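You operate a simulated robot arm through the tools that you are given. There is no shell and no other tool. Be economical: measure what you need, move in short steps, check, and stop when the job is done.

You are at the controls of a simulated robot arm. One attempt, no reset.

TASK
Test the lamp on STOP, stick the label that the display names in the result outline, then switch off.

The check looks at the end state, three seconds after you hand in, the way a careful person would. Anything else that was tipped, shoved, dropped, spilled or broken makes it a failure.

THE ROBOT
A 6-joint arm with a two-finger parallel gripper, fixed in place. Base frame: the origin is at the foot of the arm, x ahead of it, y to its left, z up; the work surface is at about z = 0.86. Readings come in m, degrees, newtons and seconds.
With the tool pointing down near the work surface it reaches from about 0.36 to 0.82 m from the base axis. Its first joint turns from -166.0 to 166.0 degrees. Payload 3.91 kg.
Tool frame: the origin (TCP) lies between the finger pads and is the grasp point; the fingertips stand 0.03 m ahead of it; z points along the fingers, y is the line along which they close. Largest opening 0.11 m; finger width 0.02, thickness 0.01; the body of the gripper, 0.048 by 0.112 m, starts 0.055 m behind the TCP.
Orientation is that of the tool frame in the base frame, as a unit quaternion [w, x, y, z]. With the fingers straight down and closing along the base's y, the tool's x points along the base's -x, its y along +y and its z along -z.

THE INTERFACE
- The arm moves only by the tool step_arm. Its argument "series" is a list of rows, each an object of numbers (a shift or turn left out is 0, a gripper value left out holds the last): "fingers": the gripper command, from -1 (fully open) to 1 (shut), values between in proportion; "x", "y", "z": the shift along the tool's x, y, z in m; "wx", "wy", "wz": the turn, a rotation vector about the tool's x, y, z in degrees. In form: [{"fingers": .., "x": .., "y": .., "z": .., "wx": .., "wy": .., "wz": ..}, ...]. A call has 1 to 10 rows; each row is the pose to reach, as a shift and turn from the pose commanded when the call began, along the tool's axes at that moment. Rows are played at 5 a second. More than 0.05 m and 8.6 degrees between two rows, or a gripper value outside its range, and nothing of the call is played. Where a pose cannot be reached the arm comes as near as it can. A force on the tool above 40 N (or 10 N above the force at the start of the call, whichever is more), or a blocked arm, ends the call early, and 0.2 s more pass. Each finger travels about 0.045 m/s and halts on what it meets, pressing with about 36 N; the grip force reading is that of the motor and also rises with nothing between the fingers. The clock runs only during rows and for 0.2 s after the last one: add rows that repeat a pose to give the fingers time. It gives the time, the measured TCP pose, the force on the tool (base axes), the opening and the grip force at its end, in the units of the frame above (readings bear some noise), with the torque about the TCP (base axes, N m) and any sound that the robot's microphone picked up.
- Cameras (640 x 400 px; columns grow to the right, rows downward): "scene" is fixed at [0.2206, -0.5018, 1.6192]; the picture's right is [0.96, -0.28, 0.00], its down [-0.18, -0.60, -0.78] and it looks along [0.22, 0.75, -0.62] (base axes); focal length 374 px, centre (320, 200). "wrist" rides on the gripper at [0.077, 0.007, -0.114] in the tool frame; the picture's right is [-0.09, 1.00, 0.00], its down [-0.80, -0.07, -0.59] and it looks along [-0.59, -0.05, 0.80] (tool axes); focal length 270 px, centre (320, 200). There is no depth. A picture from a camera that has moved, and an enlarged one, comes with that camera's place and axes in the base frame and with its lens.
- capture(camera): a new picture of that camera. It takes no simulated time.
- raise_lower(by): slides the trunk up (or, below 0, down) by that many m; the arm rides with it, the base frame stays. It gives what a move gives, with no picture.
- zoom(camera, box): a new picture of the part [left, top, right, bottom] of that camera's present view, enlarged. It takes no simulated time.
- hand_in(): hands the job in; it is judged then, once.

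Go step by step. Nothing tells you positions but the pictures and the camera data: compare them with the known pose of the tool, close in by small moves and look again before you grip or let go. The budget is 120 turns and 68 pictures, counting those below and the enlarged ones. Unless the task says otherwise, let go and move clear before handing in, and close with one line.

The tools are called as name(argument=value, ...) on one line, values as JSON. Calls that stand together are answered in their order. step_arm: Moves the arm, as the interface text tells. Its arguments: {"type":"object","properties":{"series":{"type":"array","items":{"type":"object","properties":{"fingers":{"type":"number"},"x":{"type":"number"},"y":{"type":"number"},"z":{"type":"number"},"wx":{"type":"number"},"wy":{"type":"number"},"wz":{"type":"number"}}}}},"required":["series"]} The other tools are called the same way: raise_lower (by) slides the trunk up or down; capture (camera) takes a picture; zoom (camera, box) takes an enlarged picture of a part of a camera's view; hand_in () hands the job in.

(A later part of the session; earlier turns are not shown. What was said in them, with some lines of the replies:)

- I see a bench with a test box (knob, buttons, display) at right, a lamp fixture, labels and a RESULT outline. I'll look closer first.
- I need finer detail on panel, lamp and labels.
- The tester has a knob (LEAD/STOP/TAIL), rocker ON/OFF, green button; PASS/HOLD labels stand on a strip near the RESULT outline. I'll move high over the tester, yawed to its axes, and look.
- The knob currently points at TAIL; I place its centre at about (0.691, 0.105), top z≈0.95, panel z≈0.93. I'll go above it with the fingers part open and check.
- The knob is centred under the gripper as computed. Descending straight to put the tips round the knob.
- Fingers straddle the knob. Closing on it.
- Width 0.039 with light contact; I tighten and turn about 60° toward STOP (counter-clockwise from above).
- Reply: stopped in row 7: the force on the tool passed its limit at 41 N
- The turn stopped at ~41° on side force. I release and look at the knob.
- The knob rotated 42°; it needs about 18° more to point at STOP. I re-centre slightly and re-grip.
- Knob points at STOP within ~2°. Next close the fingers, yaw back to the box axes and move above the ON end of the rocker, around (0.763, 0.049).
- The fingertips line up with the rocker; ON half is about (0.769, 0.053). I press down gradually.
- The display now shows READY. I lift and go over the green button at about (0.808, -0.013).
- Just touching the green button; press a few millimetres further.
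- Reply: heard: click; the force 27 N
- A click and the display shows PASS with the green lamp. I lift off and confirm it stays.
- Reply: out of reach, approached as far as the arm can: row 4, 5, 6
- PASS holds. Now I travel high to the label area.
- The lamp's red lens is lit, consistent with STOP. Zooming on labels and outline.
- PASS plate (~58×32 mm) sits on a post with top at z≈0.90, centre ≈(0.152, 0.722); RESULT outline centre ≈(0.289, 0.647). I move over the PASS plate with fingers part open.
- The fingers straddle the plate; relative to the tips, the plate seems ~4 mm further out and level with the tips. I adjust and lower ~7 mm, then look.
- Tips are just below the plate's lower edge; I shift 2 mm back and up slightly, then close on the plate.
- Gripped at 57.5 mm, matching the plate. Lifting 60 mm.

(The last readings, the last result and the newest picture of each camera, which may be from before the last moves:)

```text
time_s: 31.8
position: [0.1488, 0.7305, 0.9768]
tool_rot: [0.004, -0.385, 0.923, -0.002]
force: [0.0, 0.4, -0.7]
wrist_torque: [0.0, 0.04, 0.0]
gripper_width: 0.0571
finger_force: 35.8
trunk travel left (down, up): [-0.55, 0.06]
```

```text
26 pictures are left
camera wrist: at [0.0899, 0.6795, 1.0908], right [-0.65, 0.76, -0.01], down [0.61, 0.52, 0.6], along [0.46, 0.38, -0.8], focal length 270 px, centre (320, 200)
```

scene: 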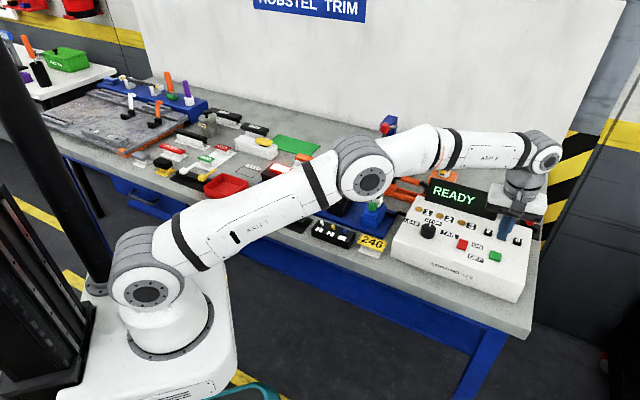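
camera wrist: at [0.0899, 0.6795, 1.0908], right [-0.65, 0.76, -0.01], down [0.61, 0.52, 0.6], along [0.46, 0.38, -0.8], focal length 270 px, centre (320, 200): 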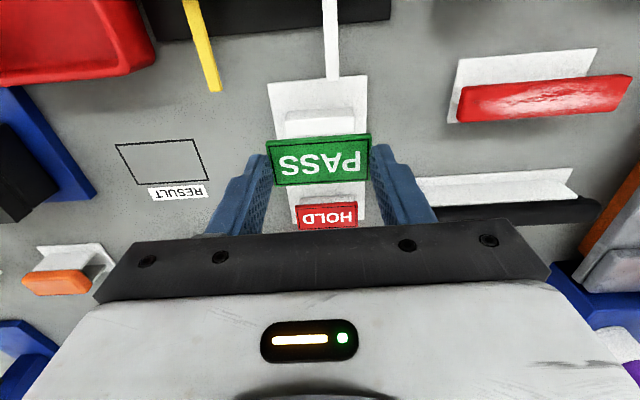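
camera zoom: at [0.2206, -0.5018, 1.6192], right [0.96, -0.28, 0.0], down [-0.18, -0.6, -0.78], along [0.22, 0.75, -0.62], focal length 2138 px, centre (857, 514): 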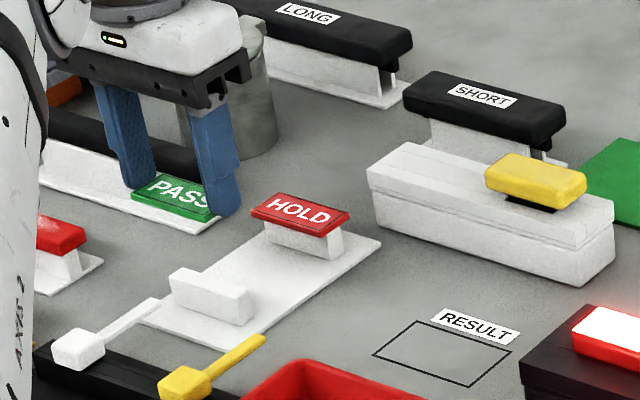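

The label is held level and square. Moving above the RESULT outline at about (0.288, 0.646).

step_arm(series=[{"x": -0.007, "y": -0.032, "z": -0.01}, {"x": -0.014, "y": -0.064, "z": -0.01}, {"x": -0.021, "y": -0.096, "z": -0.01}, {"x": -0.028, "y": -0.128, "z": -0.01}, {"x": -0.0376, "y": -0.158, "z": -0.01}, {"x": -0.0376, "y": -0.158, "z": 0.02}, {"x": -0.0376, "y": -0.158, "z": 0.04}, {"x": -0.0376, "y": -0.158, "z": 0.04}])

capture(camera="wrist")

zoom(camera="scene", box=[215, 140, 295, 190])

```text
time_s: 33.5
position: [0.2913, 0.646, 0.9389]
tool_rot: [0.004, -0.386, 0.922, -0.002]
force: [-0.2, -0.2, -0.4]
wrist_torque: [0.03, 0.02, -0.03]
gripper_width: 0.0574
finger_force: 36.0
trunk travel left (down, up): [-0.55, 0.06]
```

```text
25 pictures are left
camera wrist: at [0.2322, 0.5956, 1.0518], right [-0.65, 0.76, 0.0], down [0.61, 0.52, 0.6], along [0.46, 0.39, -0.8], focal length 270 px, centre (320, 200)
```

wrist: 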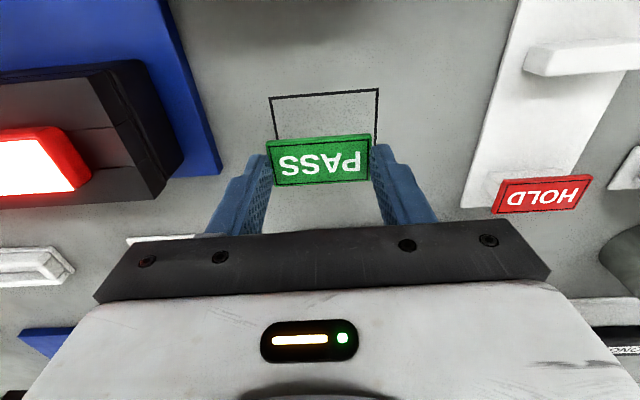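

```text
8.00 times, centred on (255, 165) of scene
camera zoom: at [0.2206, -0.5018, 1.6192], right [0.96, -0.28, 0.0], down [-0.18, -0.6, -0.78], along [0.22, 0.75, -0.62], focal length 2993 px, centre (840, 480)
```

zoom: 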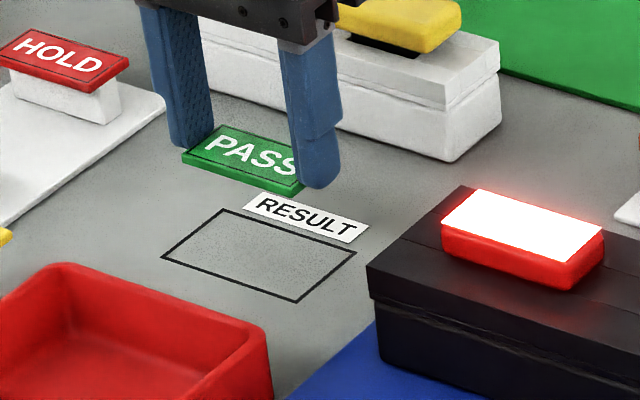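

step_arm(series=[{"y": 0.002, "z": 0.01}, {"y": 0.003, "z": 0.02}, {"y": 0.003, "z": 0.03}, {"y": 0.003, "z": 0.03}])

zoom(camera="wrist", box=[200, 80, 440, 230])

zoom(camera="scene", box=[215, 140, 295, 190])

```text
time_s: 34.5
position: [0.2892, 0.6492, 0.9077]
tool_rot: [0.003, -0.386, 0.923, -0.002]
force: [0.0, 0.3, -0.2]
wrist_torque: [-0.02, 0.0, 0.01]
gripper_width: 0.0572
finger_force: 35.3
trunk travel left (down, up): [-0.55, 0.06]
```

```text
2.67 times, centred on (320, 155) of wrist
camera zoom: at [0.2309, 0.5988, 1.0212], right [-0.65, 0.76, -0.01], down [0.61, 0.52, 0.6], along [0.46, 0.38, -0.8], focal length 721 px, centre (320, 320)
```

zoom: 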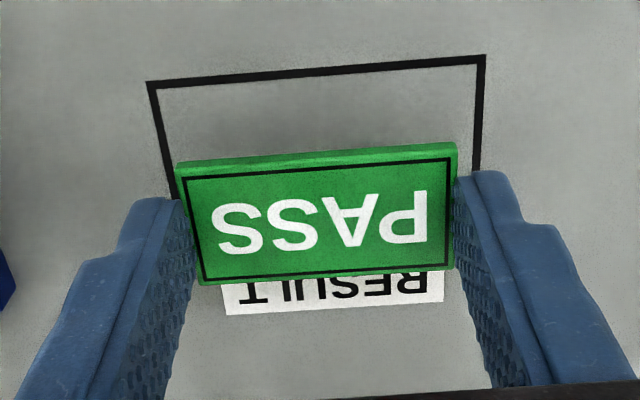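

```text
8.00 times, centred on (255, 165) of scene
camera zoom: at [0.2206, -0.5018, 1.6192], right [0.96, -0.28, 0.0], down [-0.18, -0.6, -0.78], along [0.22, 0.75, -0.62], focal length 2993 px, centre (840, 480)
```

zoom: 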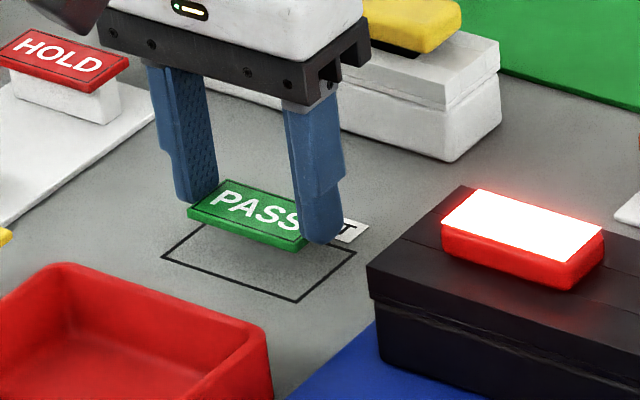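

Plate is aligned with the outline within a couple of millimetres. Lowering gently to contact.

step_arm(series=[{"z": 0.006}, {"z": 0.011}, {"z": 0.014}, {"z": 0.016}, {"z": 0.018}])

zoom(camera="scene", box=[215, 140, 295, 190])

```text
time_s: 35.8
position: [0.2894, 0.6503, 0.8911]
tool_rot: [0.004, -0.387, 0.922, 0.0]
force: [-0.1, 0.4, 2.8]
wrist_torque: [0.0, -0.08, 0.0]
gripper_width: 0.0571
finger_force: 36.3
trunk travel left (down, up): [-0.55, 0.06]
```

```text
8.00 times, centred on (255, 165) of scene
camera zoom: at [0.2206, -0.5018, 1.6192], right [0.96, -0.28, 0.0], down [-0.18, -0.6, -0.78], along [0.22, 0.75, -0.62], focal length 2993 px, centre (840, 480)
```

zoom: 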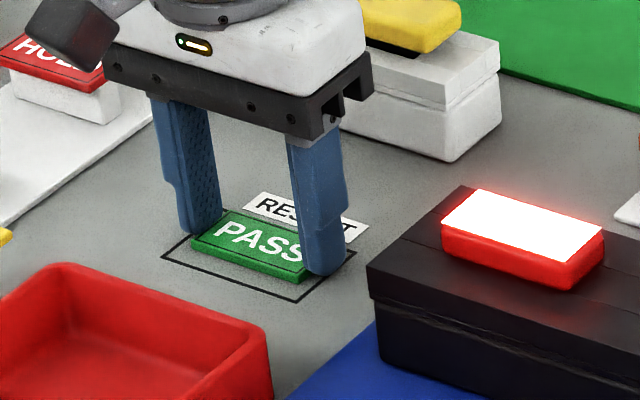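

Light contact (2.8 N). A touch more, then open partly and rise.

step_arm(series=[{"z": 0.002}, {"z": 0.002, "fingers": -0.1}, {"z": 0.002, "fingers": -0.35}, {"z": 0.002, "fingers": -0.35}, {"z": -0.01}, {"z": -0.04}, {"z": -0.08}, {"z": -0.1}])

zoom(camera="scene", box=[215, 140, 295, 190])

zoom(camera="wrist", box=[240, 80, 400, 180])

```text
time_s: 37.5
position: [0.2874, 0.6528, 0.9908]
tool_rot: [0.003, -0.385, 0.923, -0.001]
force: [0.3, 0.3, 0.0]
wrist_torque: [-0.01, 0.02, 0.0]
gripper_width: 0.0742
finger_force: 0.2
trunk travel left (down, up): [-0.55, 0.06]
```

```text
8.00 times, centred on (255, 165) of scene
camera zoom: at [0.2206, -0.5018, 1.6192], right [0.96, -0.28, 0.0], down [-0.18, -0.6, -0.78], along [0.22, 0.75, -0.62], focal length 2993 px, centre (840, 480)
```

zoom: 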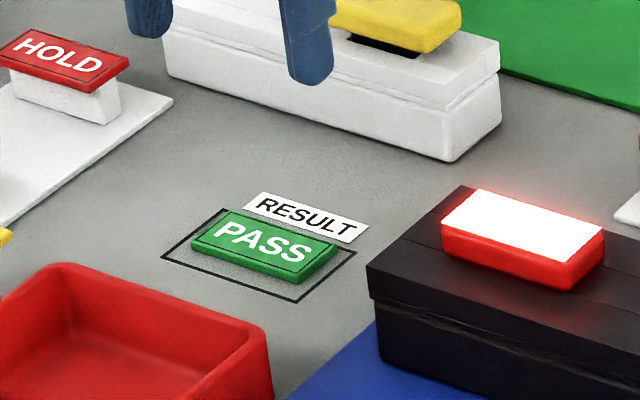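

```text
4.00 times, centred on (320, 130) of wrist
camera zoom: at [0.2287, 0.6006, 1.1036], right [-0.65, 0.76, -0.01], down [0.61, 0.52, 0.6], along [0.46, 0.39, -0.8], focal length 1081 px, centre (320, 480)
```

zoom: 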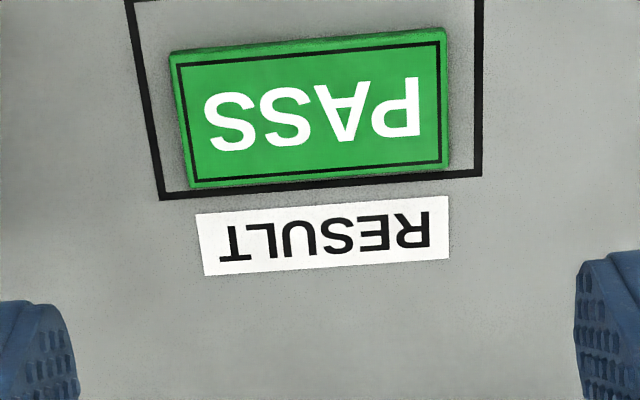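

PASS lies flat inside the RESULT outline. Now back to the tester to switch off: up high first, then across.

step_arm(series=[{"z": -0.04, "fingers": 1}, {"z": -0.08}, {"z": -0.12}, {"z": -0.16}, {"x": 0.007, "y": -0.045, "z": -0.18}, {"x": 0.014, "y": -0.09, "z": -0.18}, {"x": 0.021, "y": -0.135, "z": -0.18}, {"x": 0.028, "y": -0.18, "z": -0.18}, {"x": 0.035, "y": -0.225, "z": -0.18}, {"x": 0.042, "y": -0.27, "z": -0.18}])

step_arm(series=[{"x": 0.007, "y": -0.048}, {"x": 0.014, "y": -0.096}, {"x": 0.021, "y": -0.144}, {"x": 0.028, "y": -0.192}, {"x": 0.035, "y": -0.24}, {"x": 0.042, "y": -0.288}, {"x": 0.049, "y": -0.336}, {"x": 0.056, "y": -0.384}, {"x": 0.063, "y": -0.432}, {"x": 0.071, "y": -0.48}])

```text
time_s: 39.8
position: [0.4463, 0.4289, 1.1742]
tool_rot: [0.003, -0.386, 0.922, -0.002]
force: [-0.1, 0.5, 0.2]
wrist_torque: [-0.02, 0.05, 0.0]
gripper_width: 0.0001
finger_force: 36.0
trunk travel left (down, up): [-0.55, 0.06]
```

```text
time_s: 42.0
position: [0.7419, 0.0392, 1.1751]
tool_rot: [0.003, -0.386, 0.923, -0.001]
force: [0.2, -0.9, -0.3]
wrist_torque: [0.0, 0.02, -0.01]
gripper_width: 0.0
finger_force: 36.4
trunk travel left (down, up): [-0.55, 0.06]
```

step_arm(series=[{"x": -0.0035, "y": -0.0106, "z": 0.04}, {"x": -0.0035, "y": -0.0106, "z": 0.08}, {"x": -0.0035, "y": -0.0106, "z": 0.12}, {"x": -0.0035, "y": -0.0106, "z": 0.14}, {"x": -0.0035, "y": -0.0106, "z": 0.14}])

capture(camera="wrist")

```text
time_s: 43.1
position: [0.7547, 0.0387, 1.0339]
tool_rot: [0.003, -0.386, 0.922, -0.001]
force: [-0.3, -0.1, 0.0]
wrist_torque: [-0.02, -0.03, 0.01]
gripper_width: 0.0
finger_force: 36.1
trunk travel left (down, up): [-0.55, 0.06]
```

```text
18 pictures are left
camera wrist: at [0.6952, -0.0121, 1.1464], right [-0.65, 0.76, 0.0], down [0.61, 0.52, 0.6], along [0.46, 0.39, -0.8], focal length 270 px, centre (320, 200)
```

wrist: 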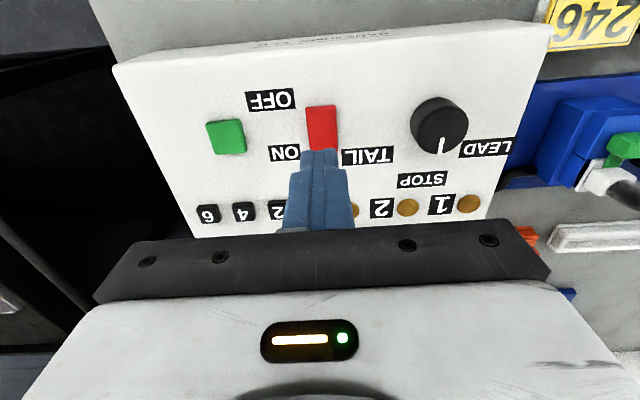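

step_arm(series=[{"x": 0.0055, "z": 0.03}, {"x": 0.0055, "z": 0.045}, {"x": 0.0055, "z": 0.053}, {"x": 0.0055, "z": 0.058}, {"x": 0.0055, "z": 0.063}, {"x": 0.0055, "z": 0.067}, {"x": 0.0055, "z": 0.067}])

zoom(camera="scene", box=[400, 160, 560, 280])

```text
time_s: 44.8
position: [0.7499, 0.0336, 0.968]
tool_rot: [0.004, -0.386, 0.923, -0.001]
force: [0.3, -1.4, 1.9]
wrist_torque: [-0.02, -0.06, -0.04]
gripper_width: 0.0
finger_force: 35.6
trunk travel left (down, up): [-0.55, 0.06]
```

```text
3.33 times, centred on (480, 220) of scene
camera zoom: at [0.2206, -0.5018, 1.6192], right [0.96, -0.28, 0.0], down [-0.18, -0.6, -0.78], along [0.22, 0.75, -0.62], focal length 1247 px, centre (-213, 133)
```

zoom: 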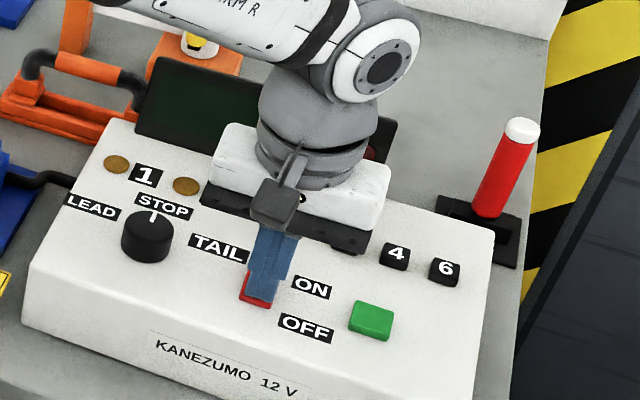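

The display went dark. A slight extra press, then I lift clear and verify everything.

step_arm(series=[{"z": 0.002}, {"z": 0.002}, {"z": -0.03}, {"z": -0.07}, {"z": -0.11}, {"x": 0.04, "z": -0.15}, {"x": 0.08, "z": -0.19}, {"x": 0.12, "z": -0.2}])

capture(camera="scene")

zoom(camera="scene", box=[400, 160, 560, 280])

capture(camera="wrist")

```text
refused: row 6 steps farther than a row can; nothing moved
```

```text
16 pictures are left
```

scene: 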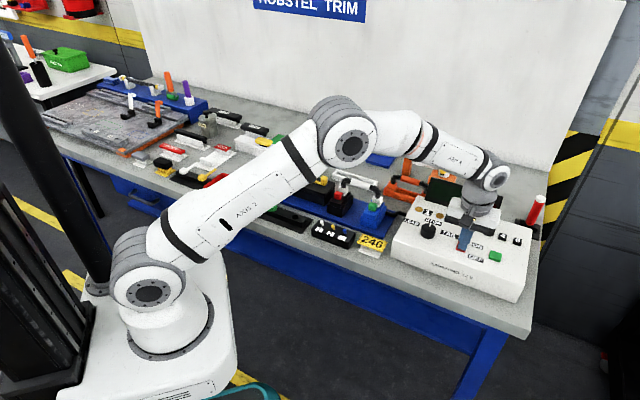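

```text
3.33 times, centred on (480, 220) of scene
camera zoom: at [0.2206, -0.5018, 1.6192], right [0.96, -0.28, 0.0], down [-0.18, -0.6, -0.78], along [0.22, 0.75, -0.62], focal length 1247 px, centre (-213, 133)
```

zoom: 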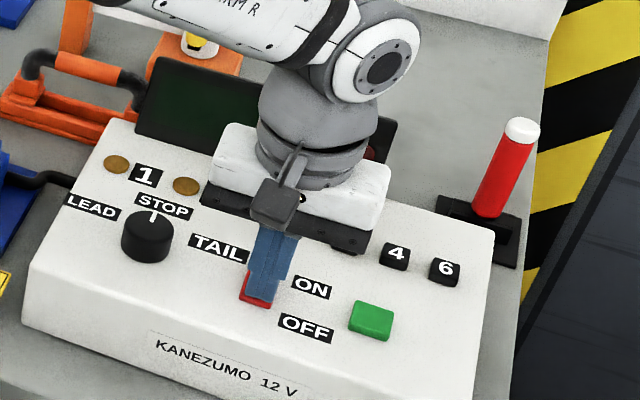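

```text
14 pictures are left
camera wrist: at [0.6906, -0.0171, 1.0814], right [-0.65, 0.76, -0.01], down [0.61, 0.52, 0.6], along [0.46, 0.39, -0.8], focal length 270 px, centre (320, 200)
```

wrist: 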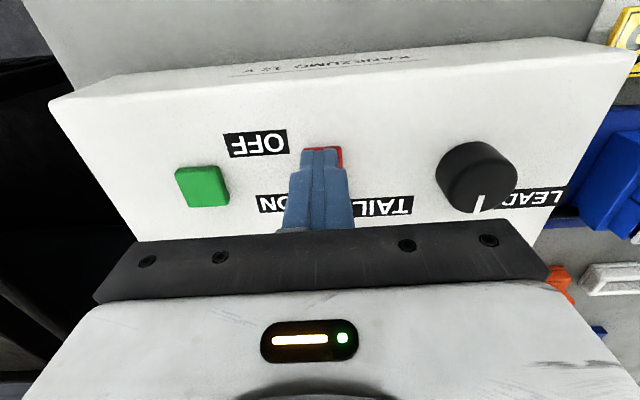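

The move was refused for one large step; I repeat it with smaller steps.

step_arm(series=[{"z": 0.002}, {"z": 0.002}, {"z": -0.03}, {"z": -0.07}, {"z": -0.11}, {"z": -0.15}, {"x": 0.03, "z": -0.18}, {"x": 0.06, "z": -0.2}, {"x": 0.1, "z": -0.2}, {"x": 0.14, "z": -0.2}])

capture(camera="scene")

zoom(camera="scene", box=[400, 160, 560, 280])

zoom(camera="wrist", box=[100, 50, 580, 350])

```text
time_s: 47.0
position: [0.6507, -0.0646, 1.1654]
tool_rot: [0.004, -0.386, 0.922, -0.001]
force: [-0.2, 0.5, -0.2]
wrist_torque: [-0.02, 0.0, -0.03]
gripper_width: 0.0
finger_force: 36.1
trunk travel left (down, up): [-0.55, 0.06]
```

```text
13 pictures are left
```

scene: 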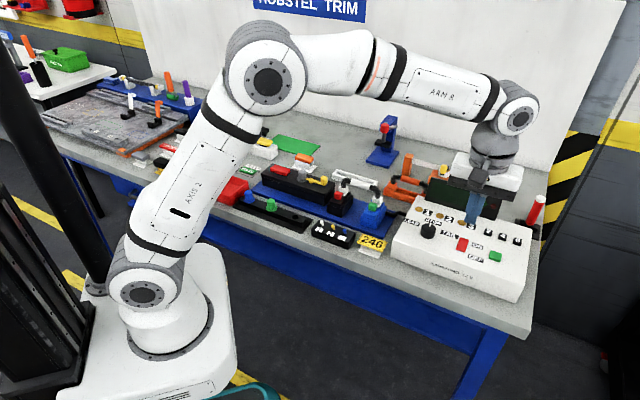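

```text
3.33 times, centred on (480, 220) of scene
camera zoom: at [0.2206, -0.5018, 1.6192], right [0.96, -0.28, 0.0], down [-0.18, -0.6, -0.78], along [0.22, 0.75, -0.62], focal length 1247 px, centre (-213, 133)
```

zoom: 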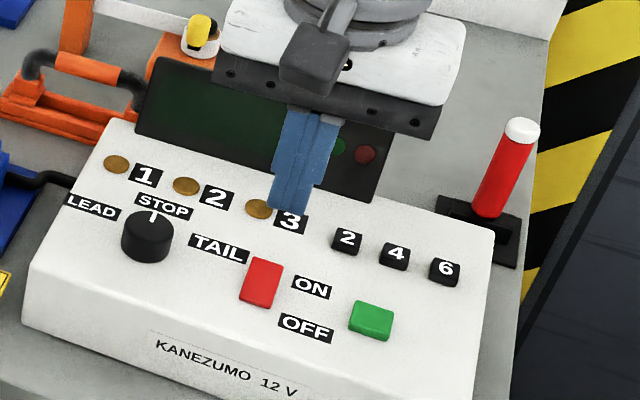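

```text
1.33 times, centred on (340, 200) of wrist
camera zoom: at [0.5915, -0.1147, 1.2787], right [-0.65, 0.76, -0.01], down [0.61, 0.52, 0.6], along [0.46, 0.39, -0.8], focal length 360 px, centre (293, 200)
```

zoom: 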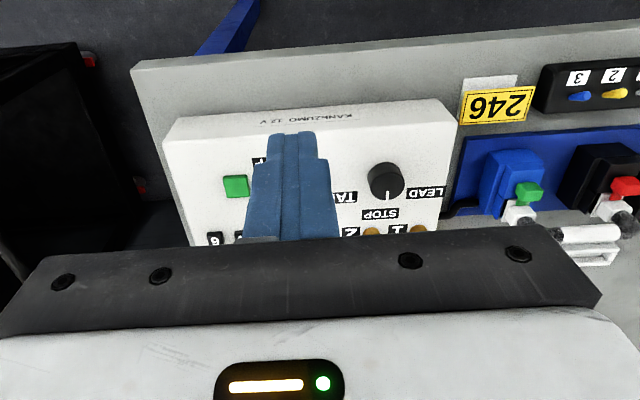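

The display is dark, the rocker is at OFF, the knob is on STOP, and the arm is clear. The PASS label was inside the outline when I last checked it, so I'm handing in.

hand_in()

```text
The job is handed in.
```

I tested the lamp on STOP, the display named PASS, I placed the PASS label inside the RESULT outline, about 3 mm off centre, and I switched the tester off.
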